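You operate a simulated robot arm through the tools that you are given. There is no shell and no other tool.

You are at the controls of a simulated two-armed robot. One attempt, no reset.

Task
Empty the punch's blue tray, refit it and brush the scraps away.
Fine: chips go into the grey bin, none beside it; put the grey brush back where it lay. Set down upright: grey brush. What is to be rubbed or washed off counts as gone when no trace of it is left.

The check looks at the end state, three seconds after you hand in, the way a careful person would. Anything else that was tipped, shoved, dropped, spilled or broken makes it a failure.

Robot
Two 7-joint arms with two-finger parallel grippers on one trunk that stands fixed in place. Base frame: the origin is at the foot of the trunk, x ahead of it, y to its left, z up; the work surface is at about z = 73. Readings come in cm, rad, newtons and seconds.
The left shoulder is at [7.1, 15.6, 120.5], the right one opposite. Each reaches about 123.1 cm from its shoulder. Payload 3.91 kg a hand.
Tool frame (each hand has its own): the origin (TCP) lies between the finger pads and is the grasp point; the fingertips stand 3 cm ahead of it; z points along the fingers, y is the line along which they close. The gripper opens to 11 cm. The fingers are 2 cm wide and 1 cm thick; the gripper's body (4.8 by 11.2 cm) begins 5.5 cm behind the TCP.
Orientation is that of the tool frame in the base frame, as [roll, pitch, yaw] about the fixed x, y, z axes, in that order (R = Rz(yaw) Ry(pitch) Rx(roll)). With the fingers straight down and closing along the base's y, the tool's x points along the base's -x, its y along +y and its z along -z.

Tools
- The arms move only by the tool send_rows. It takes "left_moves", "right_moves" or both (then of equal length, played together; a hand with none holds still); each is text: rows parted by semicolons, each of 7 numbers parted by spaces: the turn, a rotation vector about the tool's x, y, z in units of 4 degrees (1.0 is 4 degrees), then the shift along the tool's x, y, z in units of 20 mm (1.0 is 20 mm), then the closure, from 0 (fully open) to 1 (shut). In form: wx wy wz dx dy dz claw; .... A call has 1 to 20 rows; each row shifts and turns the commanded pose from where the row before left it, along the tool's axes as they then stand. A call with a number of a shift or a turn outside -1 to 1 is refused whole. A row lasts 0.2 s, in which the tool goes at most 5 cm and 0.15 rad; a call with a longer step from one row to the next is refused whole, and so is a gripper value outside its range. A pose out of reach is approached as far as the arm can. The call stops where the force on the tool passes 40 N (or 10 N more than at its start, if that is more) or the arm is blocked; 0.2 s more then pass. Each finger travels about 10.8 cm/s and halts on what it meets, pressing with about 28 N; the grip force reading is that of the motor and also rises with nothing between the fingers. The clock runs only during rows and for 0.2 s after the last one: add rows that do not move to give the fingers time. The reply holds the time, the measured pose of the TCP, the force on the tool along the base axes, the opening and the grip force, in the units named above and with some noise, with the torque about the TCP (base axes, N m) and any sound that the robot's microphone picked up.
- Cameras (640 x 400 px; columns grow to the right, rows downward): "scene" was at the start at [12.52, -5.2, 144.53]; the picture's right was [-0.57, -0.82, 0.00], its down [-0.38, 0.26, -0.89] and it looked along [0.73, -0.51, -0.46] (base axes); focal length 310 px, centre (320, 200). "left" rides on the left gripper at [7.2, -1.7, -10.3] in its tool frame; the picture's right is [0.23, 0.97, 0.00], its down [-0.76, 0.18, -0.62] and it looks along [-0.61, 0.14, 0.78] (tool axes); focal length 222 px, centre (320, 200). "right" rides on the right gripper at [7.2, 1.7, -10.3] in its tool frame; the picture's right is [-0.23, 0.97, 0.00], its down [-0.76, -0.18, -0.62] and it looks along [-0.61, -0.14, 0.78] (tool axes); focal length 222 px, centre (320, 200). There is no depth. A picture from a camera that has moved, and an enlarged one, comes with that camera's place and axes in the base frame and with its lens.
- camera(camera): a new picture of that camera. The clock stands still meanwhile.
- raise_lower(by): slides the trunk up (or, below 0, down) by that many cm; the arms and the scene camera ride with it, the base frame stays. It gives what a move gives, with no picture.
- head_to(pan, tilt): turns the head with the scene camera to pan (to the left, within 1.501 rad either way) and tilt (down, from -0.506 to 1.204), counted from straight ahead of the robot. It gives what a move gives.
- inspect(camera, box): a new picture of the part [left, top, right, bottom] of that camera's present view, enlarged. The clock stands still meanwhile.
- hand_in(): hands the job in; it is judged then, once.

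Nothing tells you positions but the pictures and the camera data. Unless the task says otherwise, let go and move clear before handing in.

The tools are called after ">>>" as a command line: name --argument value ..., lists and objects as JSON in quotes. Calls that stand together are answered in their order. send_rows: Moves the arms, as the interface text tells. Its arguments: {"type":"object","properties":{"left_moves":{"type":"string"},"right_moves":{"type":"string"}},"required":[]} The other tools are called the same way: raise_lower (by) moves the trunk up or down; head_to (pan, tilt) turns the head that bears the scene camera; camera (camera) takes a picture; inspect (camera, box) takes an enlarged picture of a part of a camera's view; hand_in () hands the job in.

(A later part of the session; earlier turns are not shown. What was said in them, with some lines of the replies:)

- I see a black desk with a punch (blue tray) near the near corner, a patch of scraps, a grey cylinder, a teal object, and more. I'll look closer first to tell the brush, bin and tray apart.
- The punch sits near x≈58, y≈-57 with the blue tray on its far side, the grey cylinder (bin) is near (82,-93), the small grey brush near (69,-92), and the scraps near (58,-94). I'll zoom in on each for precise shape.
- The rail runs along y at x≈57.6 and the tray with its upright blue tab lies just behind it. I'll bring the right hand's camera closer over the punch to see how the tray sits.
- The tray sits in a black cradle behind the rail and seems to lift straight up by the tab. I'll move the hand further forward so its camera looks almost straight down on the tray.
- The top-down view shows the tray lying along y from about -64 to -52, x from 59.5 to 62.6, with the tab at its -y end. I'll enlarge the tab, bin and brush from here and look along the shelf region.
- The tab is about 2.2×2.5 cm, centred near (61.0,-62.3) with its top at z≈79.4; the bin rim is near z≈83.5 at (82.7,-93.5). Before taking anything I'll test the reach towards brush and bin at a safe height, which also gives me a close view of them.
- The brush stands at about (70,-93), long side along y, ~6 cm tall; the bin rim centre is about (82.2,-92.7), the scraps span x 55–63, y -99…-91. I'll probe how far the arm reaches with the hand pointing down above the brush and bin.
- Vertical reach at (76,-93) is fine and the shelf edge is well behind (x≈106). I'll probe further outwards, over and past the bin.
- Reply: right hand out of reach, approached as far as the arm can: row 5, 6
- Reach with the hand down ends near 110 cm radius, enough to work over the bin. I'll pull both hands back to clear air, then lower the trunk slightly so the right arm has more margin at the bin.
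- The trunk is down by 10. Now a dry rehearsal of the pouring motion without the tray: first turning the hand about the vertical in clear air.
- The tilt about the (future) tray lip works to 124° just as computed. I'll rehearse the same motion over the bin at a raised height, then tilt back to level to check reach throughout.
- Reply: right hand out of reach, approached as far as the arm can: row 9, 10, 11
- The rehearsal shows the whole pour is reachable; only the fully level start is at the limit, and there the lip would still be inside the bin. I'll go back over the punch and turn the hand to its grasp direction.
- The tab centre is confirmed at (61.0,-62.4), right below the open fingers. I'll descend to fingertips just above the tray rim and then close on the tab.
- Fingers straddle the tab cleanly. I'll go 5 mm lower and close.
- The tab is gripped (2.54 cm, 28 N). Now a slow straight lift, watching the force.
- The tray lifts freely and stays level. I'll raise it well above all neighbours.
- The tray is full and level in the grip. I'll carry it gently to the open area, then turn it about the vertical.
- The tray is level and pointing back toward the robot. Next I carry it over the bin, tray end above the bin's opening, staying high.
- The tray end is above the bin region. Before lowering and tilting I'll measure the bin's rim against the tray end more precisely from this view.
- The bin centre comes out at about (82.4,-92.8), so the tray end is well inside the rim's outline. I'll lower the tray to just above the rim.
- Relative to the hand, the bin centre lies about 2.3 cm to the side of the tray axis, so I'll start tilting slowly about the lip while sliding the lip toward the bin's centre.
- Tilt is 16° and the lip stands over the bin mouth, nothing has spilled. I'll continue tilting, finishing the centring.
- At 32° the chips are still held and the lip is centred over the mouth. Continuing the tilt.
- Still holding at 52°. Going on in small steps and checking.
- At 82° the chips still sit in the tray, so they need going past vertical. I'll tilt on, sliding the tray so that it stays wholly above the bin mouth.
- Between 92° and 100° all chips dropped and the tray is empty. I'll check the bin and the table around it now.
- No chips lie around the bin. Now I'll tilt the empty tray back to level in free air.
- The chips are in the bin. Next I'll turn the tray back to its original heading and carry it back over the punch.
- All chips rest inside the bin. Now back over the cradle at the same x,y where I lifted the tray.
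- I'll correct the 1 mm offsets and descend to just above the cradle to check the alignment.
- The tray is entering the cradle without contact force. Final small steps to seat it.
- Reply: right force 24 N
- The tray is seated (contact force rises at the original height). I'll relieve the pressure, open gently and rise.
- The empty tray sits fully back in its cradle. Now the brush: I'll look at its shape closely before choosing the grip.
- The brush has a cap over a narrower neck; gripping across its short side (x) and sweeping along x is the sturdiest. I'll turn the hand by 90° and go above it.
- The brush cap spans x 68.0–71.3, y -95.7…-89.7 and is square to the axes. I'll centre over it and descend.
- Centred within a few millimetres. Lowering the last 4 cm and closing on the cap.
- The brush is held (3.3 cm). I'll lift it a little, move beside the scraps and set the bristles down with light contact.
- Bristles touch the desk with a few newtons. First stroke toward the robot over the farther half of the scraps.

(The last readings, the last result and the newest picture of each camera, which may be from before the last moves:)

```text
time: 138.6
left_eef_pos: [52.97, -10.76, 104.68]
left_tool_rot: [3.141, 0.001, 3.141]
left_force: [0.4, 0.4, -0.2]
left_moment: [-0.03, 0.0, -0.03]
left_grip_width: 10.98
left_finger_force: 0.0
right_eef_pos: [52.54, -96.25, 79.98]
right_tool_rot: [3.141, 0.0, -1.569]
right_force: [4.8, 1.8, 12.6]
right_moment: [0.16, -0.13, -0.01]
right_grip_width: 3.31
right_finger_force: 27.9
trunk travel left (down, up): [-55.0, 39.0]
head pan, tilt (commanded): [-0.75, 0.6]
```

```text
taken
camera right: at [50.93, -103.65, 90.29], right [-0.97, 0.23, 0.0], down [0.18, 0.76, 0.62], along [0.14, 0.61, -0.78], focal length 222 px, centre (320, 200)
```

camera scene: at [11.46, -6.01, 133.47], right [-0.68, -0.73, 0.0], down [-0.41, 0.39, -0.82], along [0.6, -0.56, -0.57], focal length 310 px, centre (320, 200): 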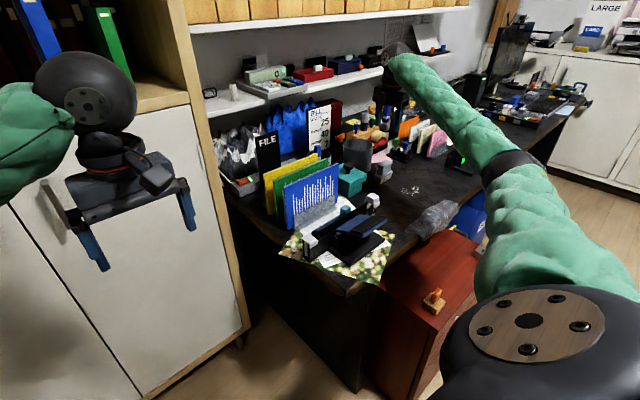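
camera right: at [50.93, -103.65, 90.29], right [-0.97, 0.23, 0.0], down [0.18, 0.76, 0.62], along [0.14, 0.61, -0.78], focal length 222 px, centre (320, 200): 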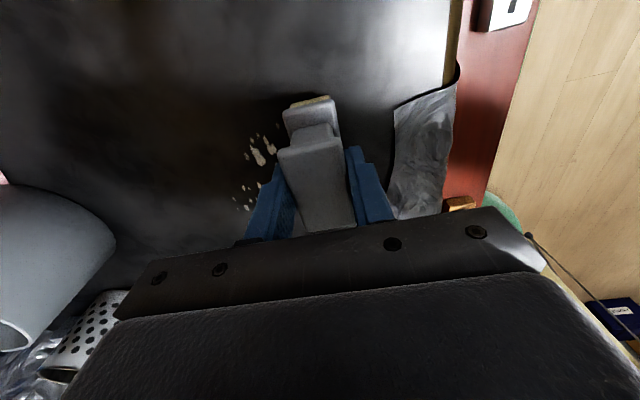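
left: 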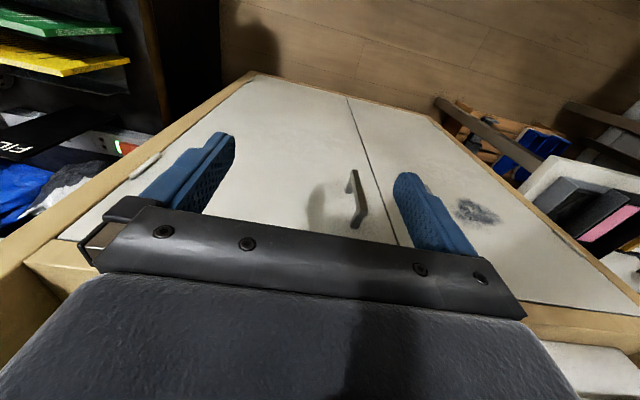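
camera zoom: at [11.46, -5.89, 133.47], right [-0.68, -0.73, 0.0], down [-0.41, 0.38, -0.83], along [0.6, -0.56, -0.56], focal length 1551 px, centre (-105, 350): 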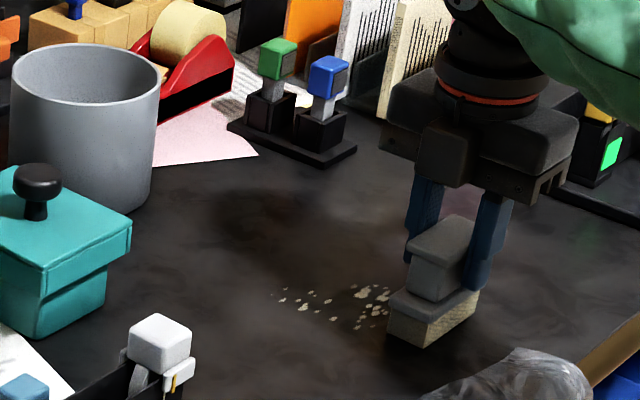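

>>> inspect --camera "scene" --box '[385, 175, 425, 205]'

>>> inspect --camera "right" --box '[210, 100, 310, 220]'

```text
13.33 times, centred on (405, 190) of scene
camera zoom: at [11.46, -5.89, 133.47], right [-0.68, -0.73, 0.0], down [-0.41, 0.38, -0.83], along [0.6, -0.56, -0.56], focal length 4136 px, centre (-813, 333)
```

zoom: 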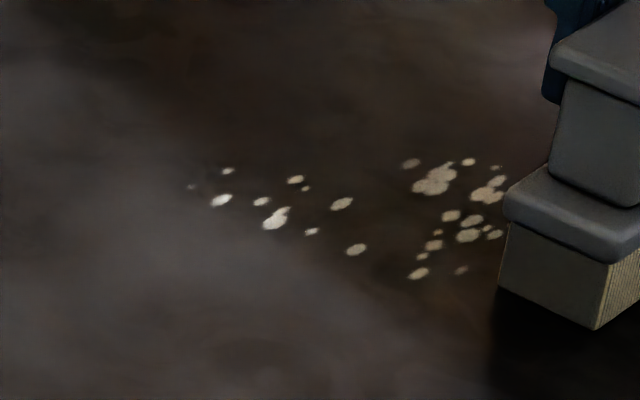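

```text
3.33 times, centred on (260, 160) of right
camera zoom: at [50.93, -103.65, 90.29], right [-0.97, 0.23, 0.0], down [0.18, 0.76, 0.62], along [0.14, 0.61, -0.78], focal length 740 px, centre (520, 333)
```

zoom: 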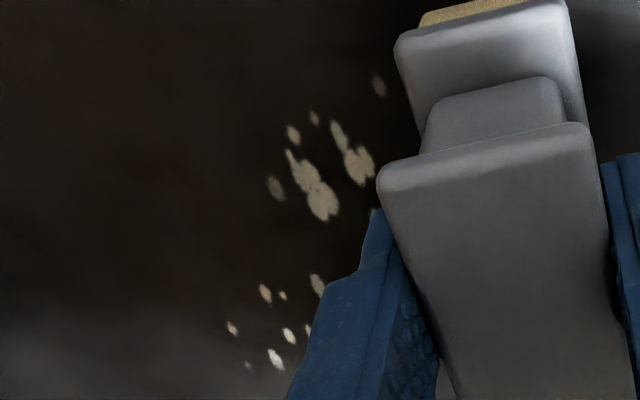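

The strokes fade the spots where the bristles pass (untouched ones stay bright white). I'll brush back and forth several times on this strip.

>>> send_rows --right_moves "0 0 0 0 -0.8 -0.03 1; 0 0 0 0 -0.95 0 1; 0 0 0 0 -0.95 0 1; 0 0 0 0 -0.95 0 1; 0 0 0 0 -0.95 0 1; 0 0 0 0 -0.95 0 1; 0 0 0 0 -0.8 0 1; 0 0 0 0 0.8 0 1; 0 0 0 0 0.95 0 1; 0 0 0 0 0.95 0 1; 0 0 0 0 0.95 0 1; 0 0 0 0 0.95 0 1; 0 0 0 0 0.95 0 1; 0 0 0 0 0.8 0 1; 0 0 0 0 0 0 1"

>>> inspect --camera "scene" --box '[385, 175, 425, 205]'

>>> inspect --camera "right" --box '[210, 80, 410, 230]'

```text
time: 141.8
left_eef_pos: [53.0, -10.97, 104.67]
left_tool_rot: [-3.14, -0.001, -3.14]
left_force: [0.2, -0.4, 0.1]
left_moment: [0.01, 0.0, -0.01]
left_grip_width: 10.98
left_finger_force: 0.0
right_eef_pos: [52.53, -96.38, 79.9]
right_tool_rot: [-3.141, 0.0, -1.57]
right_force: [2.1, 1.3, 6.9]
right_moment: [0.0, -0.06, 0.03]
right_grip_width: 3.29
right_finger_force: 28.2
trunk travel left (down, up): [-55.0, 39.0]
head pan, tilt (commanded): [-0.75, 0.6]
```

```text
13.33 times, centred on (405, 190) of scene
camera zoom: at [11.48, -5.94, 133.47], right [-0.68, -0.73, 0.0], down [-0.41, 0.39, -0.83], along [0.6, -0.56, -0.56], focal length 4136 px, centre (-813, 333)
```

zoom: 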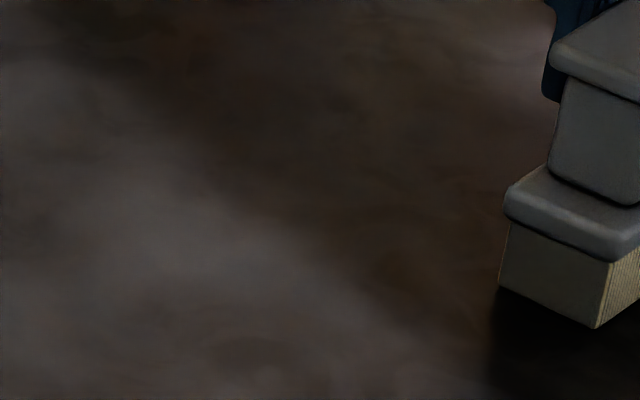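

```text
2.67 times, centred on (310, 155) of right
camera zoom: at [50.95, -103.66, 90.3], right [-0.97, 0.23, 0.0], down [0.18, 0.76, 0.62], along [0.14, 0.61, -0.78], focal length 592 px, centre (347, 320)
```

zoom: 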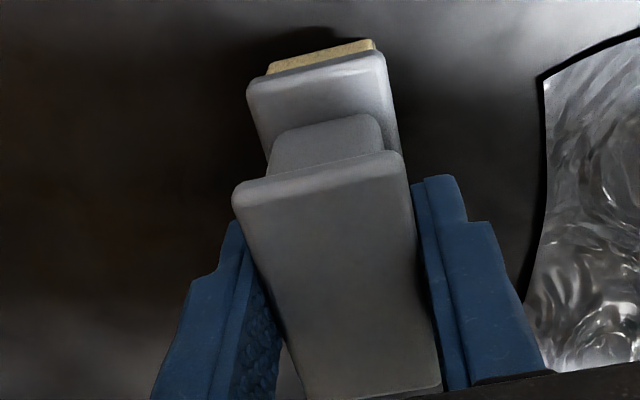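

The spots have vanished. I'll lift the brush and inspect the whole area for any faint remains before putting it back.

>>> send_rows --right_moves "0 0 0 0 0 -0.5 1; 0 0 0 0 0 -0.7 1; 0 0 0 0 0 -0.8 1; 0 0 0 -0.2125 -0.9 0 1; 0 0 0 -0.2125 -0.9 0 1; 0 0 0 -0.2125 -0.9 0 1; 0 0 0 -0.2125 -0.9 0 1; 0 0 0 -0.2125 -0.9 0 1; 0 0 0 -0.2125 -0.9 0 1; 0 0 0 -0.2125 -0.9 0 1; 0 0 0 -0.2125 -0.9 0 1; 0 0 0 0 -0.9 0 1; 0 0 0 0 -0.4 0 1; 0 0 0 0 0 0 1; 0 0 0 0 0 0 1"

>>> inspect --camera "scene" --box '[375, 165, 455, 215]'

>>> camera --camera "right"

>>> inspect --camera "right" --box '[330, 20, 510, 180]'

```text
time: 145.0
left_eef_pos: [53.0, -10.98, 104.72]
left_tool_rot: [-3.141, 0.0, -3.141]
left_force: [-1.3, 0.5, 0.2]
left_moment: [0.01, 0.0, 0.04]
left_grip_width: 11.01
left_finger_force: 0.1
right_eef_pos: [69.61, -93.12, 83.79]
right_tool_rot: [-3.14, 0.001, -1.569]
right_force: [-0.1, -0.2, -0.5]
right_moment: [-0.02, -0.01, -0.01]
right_grip_width: 3.32
right_finger_force: 27.9
trunk travel left (down, up): [-55.0, 39.0]
head pan, tilt (commanded): [-0.75, 0.6]
```

```text
8.00 times, centred on (415, 190) of scene
camera zoom: at [11.51, -6.03, 133.46], right [-0.68, -0.73, 0.0], down [-0.41, 0.39, -0.82], along [0.6, -0.56, -0.57], focal length 2482 px, centre (-440, 280)
```

zoom: 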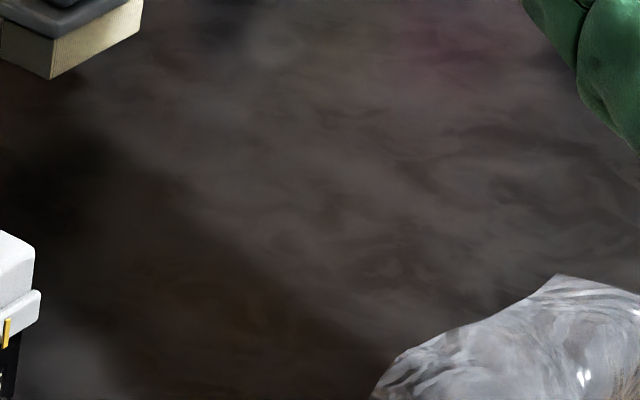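

```text
taken
camera right: at [68.05, -100.34, 94.18], right [-0.97, 0.23, 0.0], down [0.18, 0.76, 0.62], along [0.14, 0.61, -0.78], focal length 222 px, centre (320, 200)
```

right: 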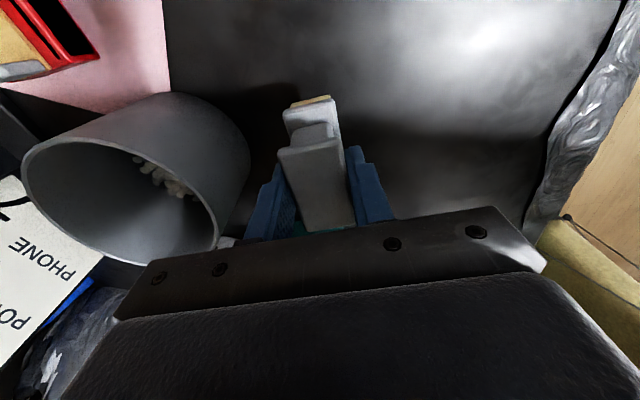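

```text
2.50 times, centred on (420, 100) of right
camera zoom: at [68.05, -100.34, 94.18], right [-0.97, 0.23, 0.0], down [0.18, 0.76, 0.62], along [0.14, 0.61, -0.78], focal length 555 px, centre (70, 450)
```

zoom: 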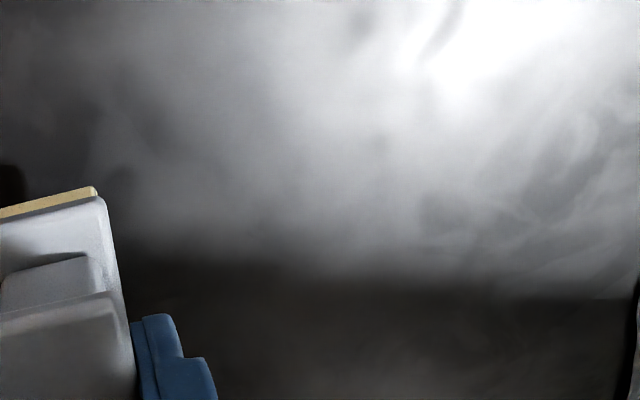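

>>> inspect --camera "scene" --box '[385, 175, 425, 205]'

>>> inspect --camera "scene" --box '[415, 175, 455, 205]'

>>> inspect --camera "right" --box '[380, 20, 500, 140]'

```text
13.33 times, centred on (405, 190) of scene
camera zoom: at [11.51, -6.03, 133.46], right [-0.68, -0.73, 0.0], down [-0.41, 0.39, -0.82], along [0.6, -0.56, -0.57], focal length 4136 px, centre (-813, 333)
```

zoom: 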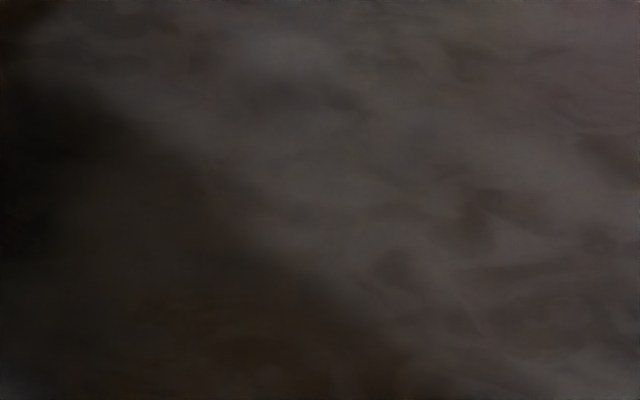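

```text
13.33 times, centred on (435, 190) of scene
camera zoom: at [11.51, -6.03, 133.46], right [-0.68, -0.73, 0.0], down [-0.41, 0.39, -0.82], along [0.6, -0.56, -0.57], focal length 4136 px, centre (-1213, 333)
```

zoom: 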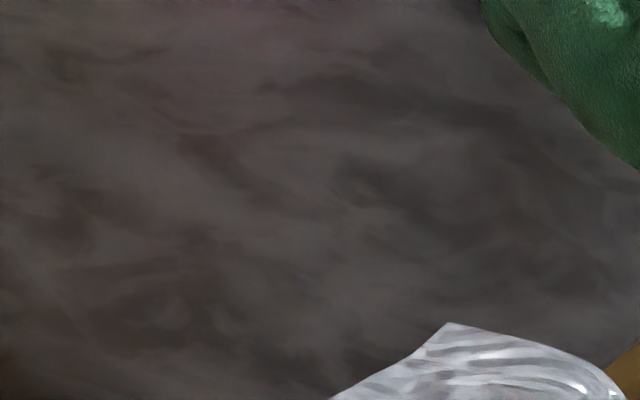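

```text
3.33 times, centred on (440, 80) of right
camera zoom: at [68.05, -100.34, 94.18], right [-0.97, 0.23, 0.0], down [0.18, 0.76, 0.62], along [0.14, 0.61, -0.78], focal length 740 px, centre (-80, 600)
```

zoom: 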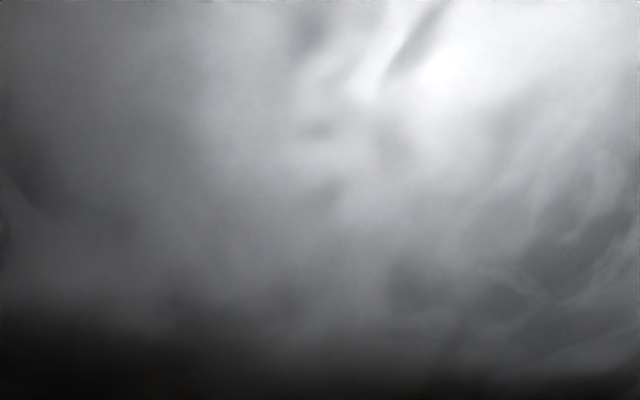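

No trace is left. Now I'll put the brush back at its original spot, lowering until it just touches.

>>> send_rows --right_moves "0 0 0 -0.02 -0.02 0.4 1; 0 0 0 0 0 0.5 1; 0 0 0 0 0 0.5 1; 0 0 0 0 0 0.35 1; 0 0 0 0 0 0.1 1; 0 0 0 0 0 0 1"

```text
time: 146.4
left_eef_pos: [53.11, -11.05, 104.55]
left_tool_rot: [-3.141, 0.002, -3.142]
left_force: [-0.7, 0.2, 0.2]
left_moment: [-0.01, -0.04, -0.01]
left_grip_width: 10.99
left_finger_force: 0.0
right_eef_pos: [69.45, -92.89, 80.13]
right_tool_rot: [3.141, -0.001, -1.569]
right_force: [0.5, -0.2, -1.0]
right_moment: [0.01, -0.03, 0.0]
right_grip_width: 3.34
right_finger_force: 28.3
trunk travel left (down, up): [-55.0, 39.0]
head pan, tilt (commanded): [-0.75, 0.6]
```

>>> send_rows --right_moves "0 0 0 0 -0.05 0.05 1; 0 0 0 0 0 0.05 1; 0 0 0 0 0 0 1"

>>> inspect --camera "scene" --box '[345, 120, 425, 200]'

```text
time: 147.2
left_eef_pos: [53.06, -11.01, 104.66]
left_tool_rot: [3.141, 0.0, 3.141]
left_force: [0.9, -0.5, 0.9]
left_moment: [-0.01, 0.01, -0.02]
left_grip_width: 11.04
left_finger_force: 0.1
right_eef_pos: [69.63, -92.93, 79.97]
right_tool_rot: [3.141, -0.001, -1.569]
right_force: [-0.6, -0.7, -0.5]
right_moment: [0.01, 0.03, 0.0]
right_grip_width: 3.29
right_finger_force: 28.3
trunk travel left (down, up): [-55.0, 39.0]
head pan, tilt (commanded): [-0.75, 0.6]
```

```text
5.00 times, centred on (385, 160) of scene
camera zoom: at [11.5, -6.03, 133.46], right [-0.68, -0.73, 0.0], down [-0.41, 0.39, -0.82], along [0.6, -0.56, -0.57], focal length 1551 px, centre (-5, 400)
```

zoom: 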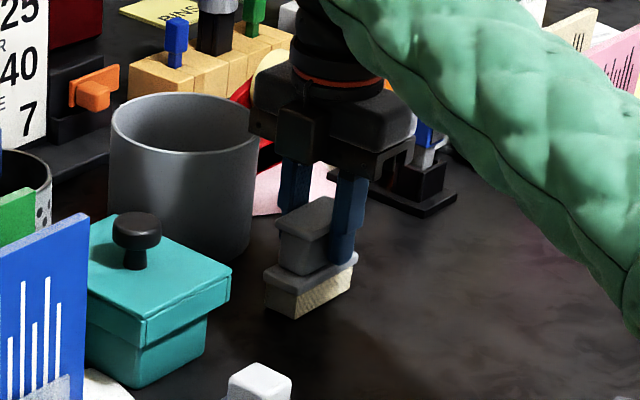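

>>> send_rows --right_moves "0 0 0 0 0 0.05 1; 0 0 0 0 0 0 1"

```text
time: 147.8
left_eef_pos: [53.06, -11.06, 104.75]
left_tool_rot: [3.141, -0.001, 3.141]
left_force: [-0.5, 0.3, 0.1]
left_moment: [0.01, -0.01, -0.01]
left_grip_width: 10.98
left_finger_force: 0.0
right_eef_pos: [69.71, -93.06, 79.85]
right_tool_rot: [3.14, 0.001, -1.57]
right_force: [0.5, -1.0, 2.6]
right_moment: [-0.1, -0.01, 0.02]
right_grip_width: 3.32
right_finger_force: 28.0
trunk travel left (down, up): [-55.0, 39.0]
head pan, tilt (commanded): [-0.75, 0.6]
```

The brush touches the desk (force reverses to +2.6 N). Opening gently, then rising straight up.

>>> send_rows --right_moves "0 0 0 0 0 0 0.9; 0 0 0 0 0 0 0.75; 0 0 0 0 0 0 0.65; 0 0 0 0 0 0 0.55; 0 0 0 0 0 0 0.45; 0 0 0 0 0 0 0.4; 0 0 0 0 0 0 0.4"

>>> send_rows --right_moves "0 0 0 0 0 -0.2 0.4; 0 0 0 0 0 -0.4 0.4; 0 0 0 0 0 -0.8 0.4; 0 0 0 0 0 -0.9 0.4; 0 0 0 0 0 -0.9 0.4; 0 0 0 0 0 -0.9 0.4; 0 0 0 0 0 -0.9 0.4; 0 0 0 0 0 -0.9 0.4; 0 0 0 0 0 -0.9 0.4; 0 0 0 0 0 -0.9 0.4; 0 0 0 0 0 -0.9 0.4; 0 0 0 0 0 0 0.4"

>>> inspect --camera "scene" --box '[365, 150, 405, 190]'

>>> camera --camera "right"

```text
time: 149.4
left_eef_pos: [53.06, -10.92, 104.66]
left_tool_rot: [-3.139, 0.0, 3.141]
left_force: [-0.5, -0.2, -0.4]
left_moment: [0.01, -0.01, -0.01]
left_grip_width: 11.0
left_finger_force: 0.1
right_eef_pos: [69.71, -92.91, 79.96]
right_tool_rot: [3.141, 0.001, -1.568]
right_force: [0.2, 0.0, 0.4]
right_moment: [0.0, -0.01, -0.03]
right_grip_width: 6.6
right_finger_force: 0.0
trunk travel left (down, up): [-55.0, 39.0]
head pan, tilt (commanded): [-0.75, 0.6]
```

```text
time: 152.0
left_eef_pos: [53.03, -11.01, 104.71]
left_tool_rot: [3.141, 0.001, 3.14]
left_force: [-0.2, -0.2, 0.0]
left_moment: [-0.02, 0.01, -0.02]
left_grip_width: 10.99
left_finger_force: 0.0
right_eef_pos: [69.67, -93.06, 96.94]
right_tool_rot: [3.141, 0.001, -1.569]
right_force: [0.7, 0.3, 1.0]
right_moment: [0.01, 0.0, -0.03]
right_grip_width: 6.61
right_finger_force: 0.1
trunk travel left (down, up): [-55.0, 39.0]
head pan, tilt (commanded): [-0.75, 0.6]
```

```text
10.00 times, centred on (385, 170) of scene
camera zoom: at [11.51, -6.05, 133.46], right [-0.68, -0.73, 0.0], down [-0.41, 0.39, -0.82], along [0.6, -0.56, -0.57], focal length 3102 px, centre (-330, 500)
```

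zoom: 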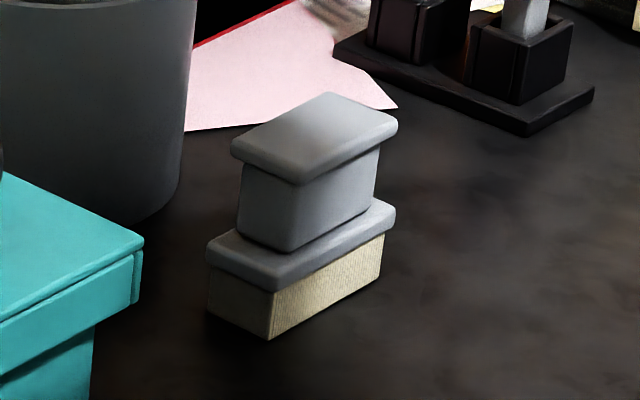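

```text
taken
camera right: at [68.06, -100.42, 107.3], right [-0.97, 0.23, 0.0], down [0.18, 0.76, 0.62], along [0.14, 0.61, -0.78], focal length 222 px, centre (320, 200)
```

right: 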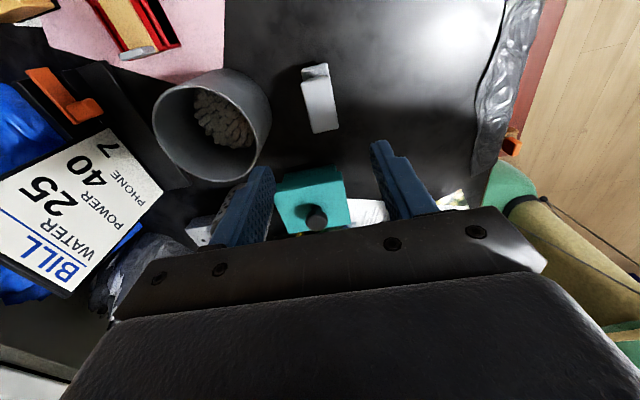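

The brush stands upright within about 2 mm of its original place. I'll retreat the hand and take a final look at everything.

>>> send_rows --right_moves "0 0 0 0 0.5 -0.5 0.4; 0 0 0 0 0.9 -0.5 0.4; 0 0 0 0 0.9 -0.4 0.4; 0 0 0 0 0.9 0 0.4; 0 0 0 0 0.9 0 0.4; 0 0 0 0 0.9 0 0.4; 0 0 0 0 0.9 0 0.4; 0 0 0 0 0.9 0 0.4; 0 0 0 0 0.9 0 0.4; 0 0 0 0 0.9 0 0.4; 0 0 0 0 0.9 0 0.4; 0 0 0 0 0 0 0.4"

>>> camera --camera "scene"

>>> inspect --camera "scene" --box '[320, 120, 440, 210]'

>>> inspect --camera "scene" --box '[270, 170, 410, 290]'

>>> camera --camera "right"

```text
time: 154.6
left_eef_pos: [53.05, -11.05, 104.73]
left_tool_rot: [3.141, 0.0, -3.141]
left_force: [-0.8, 0.1, 0.4]
left_moment: [0.02, 0.02, 0.0]
left_grip_width: 11.01
left_finger_force: 0.0
right_eef_pos: [50.7, -93.01, 99.75]
right_tool_rot: [3.142, 0.0, -1.571]
right_force: [0.1, 0.5, 0.5]
right_moment: [-0.02, -0.03, 0.01]
right_grip_width: 6.6
right_finger_force: 0.0
trunk travel left (down, up): [-55.0, 39.0]
head pan, tilt (commanded): [-0.75, 0.6]
```

```text
taken
camera scene: at [11.5, -5.98, 133.46], right [-0.68, -0.73, 0.0], down [-0.41, 0.39, -0.82], along [0.6, -0.56, -0.57], focal length 310 px, centre (320, 200)
```

scene: 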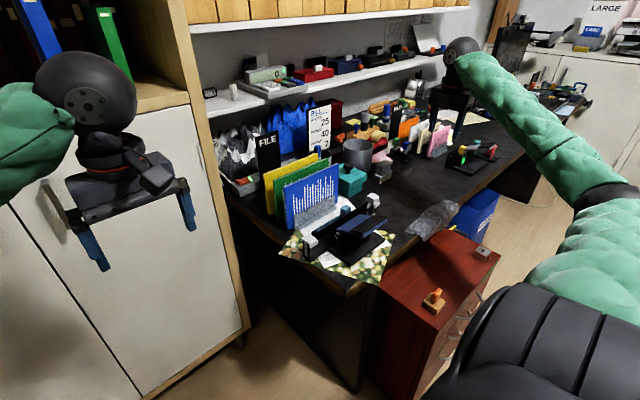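

```text
4.44 times, centred on (380, 165) of scene
camera zoom: at [11.5, -5.98, 133.46], right [-0.68, -0.73, 0.0], down [-0.41, 0.39, -0.82], along [0.6, -0.56, -0.57], focal length 1379 px, centre (53, 356)
```

zoom: 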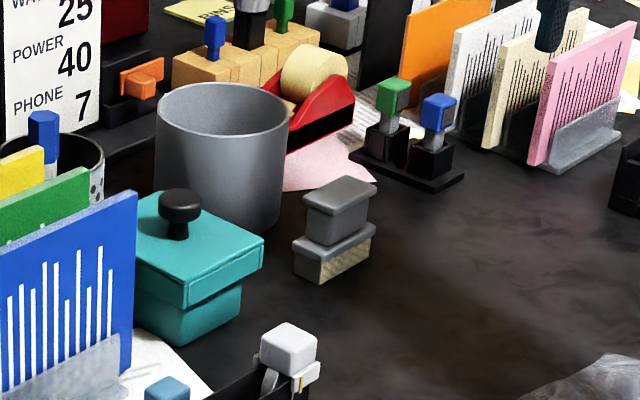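

```text
3.33 times, centred on (340, 230) of scene
camera zoom: at [11.5, -5.98, 133.46], right [-0.68, -0.73, 0.0], down [-0.41, 0.39, -0.82], along [0.6, -0.56, -0.57], focal length 1034 px, centre (253, 100)
```

zoom: 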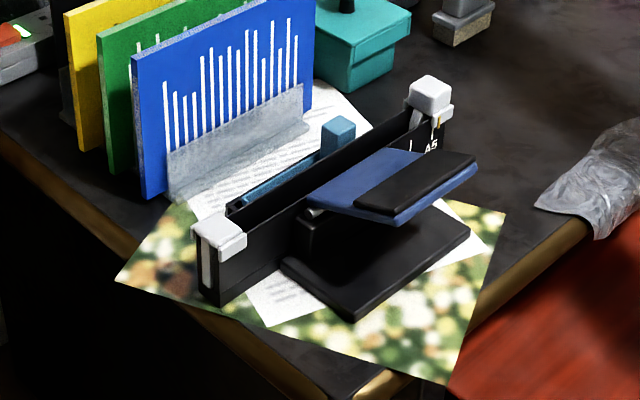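

```text
taken
camera right: at [49.08, -100.31, 110.12], right [-0.97, 0.23, 0.0], down [0.18, 0.76, 0.62], along [0.14, 0.61, -0.78], focal length 222 px, centre (320, 200)
```

right: 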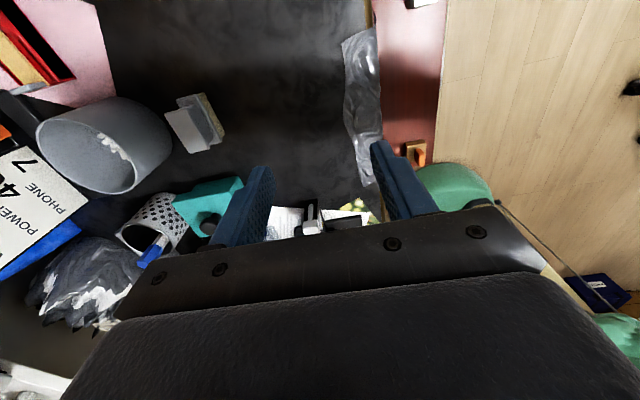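

The tray is empty and seated in its cradle, and the chips are all in the grey bin with none beside it. The scraps are gone, the grey brush is upright in its old place and nothing else has moved. Both hands are clear, so I'm handing in.

>>> hand_in

```text
The job is handed in.
```

I emptied the punch's blue tray, refitted it and brushed the scraps away, and I've handed the job in. I haven't seen the result of the check.

- **Chips:** all of them went into the grey bin, and I saw none beside it.
- **Tray:** it is empty and fully back in its holder on the punch.
- **Scraps:** close-up pictures of the desk show no trace left.
- **Brush:** it stands upright, within about 2 mm of where it lay.

In the last pictures nothing else looked tipped, shoved or spilled. Both hands were empty and clear of everything when I handed in.
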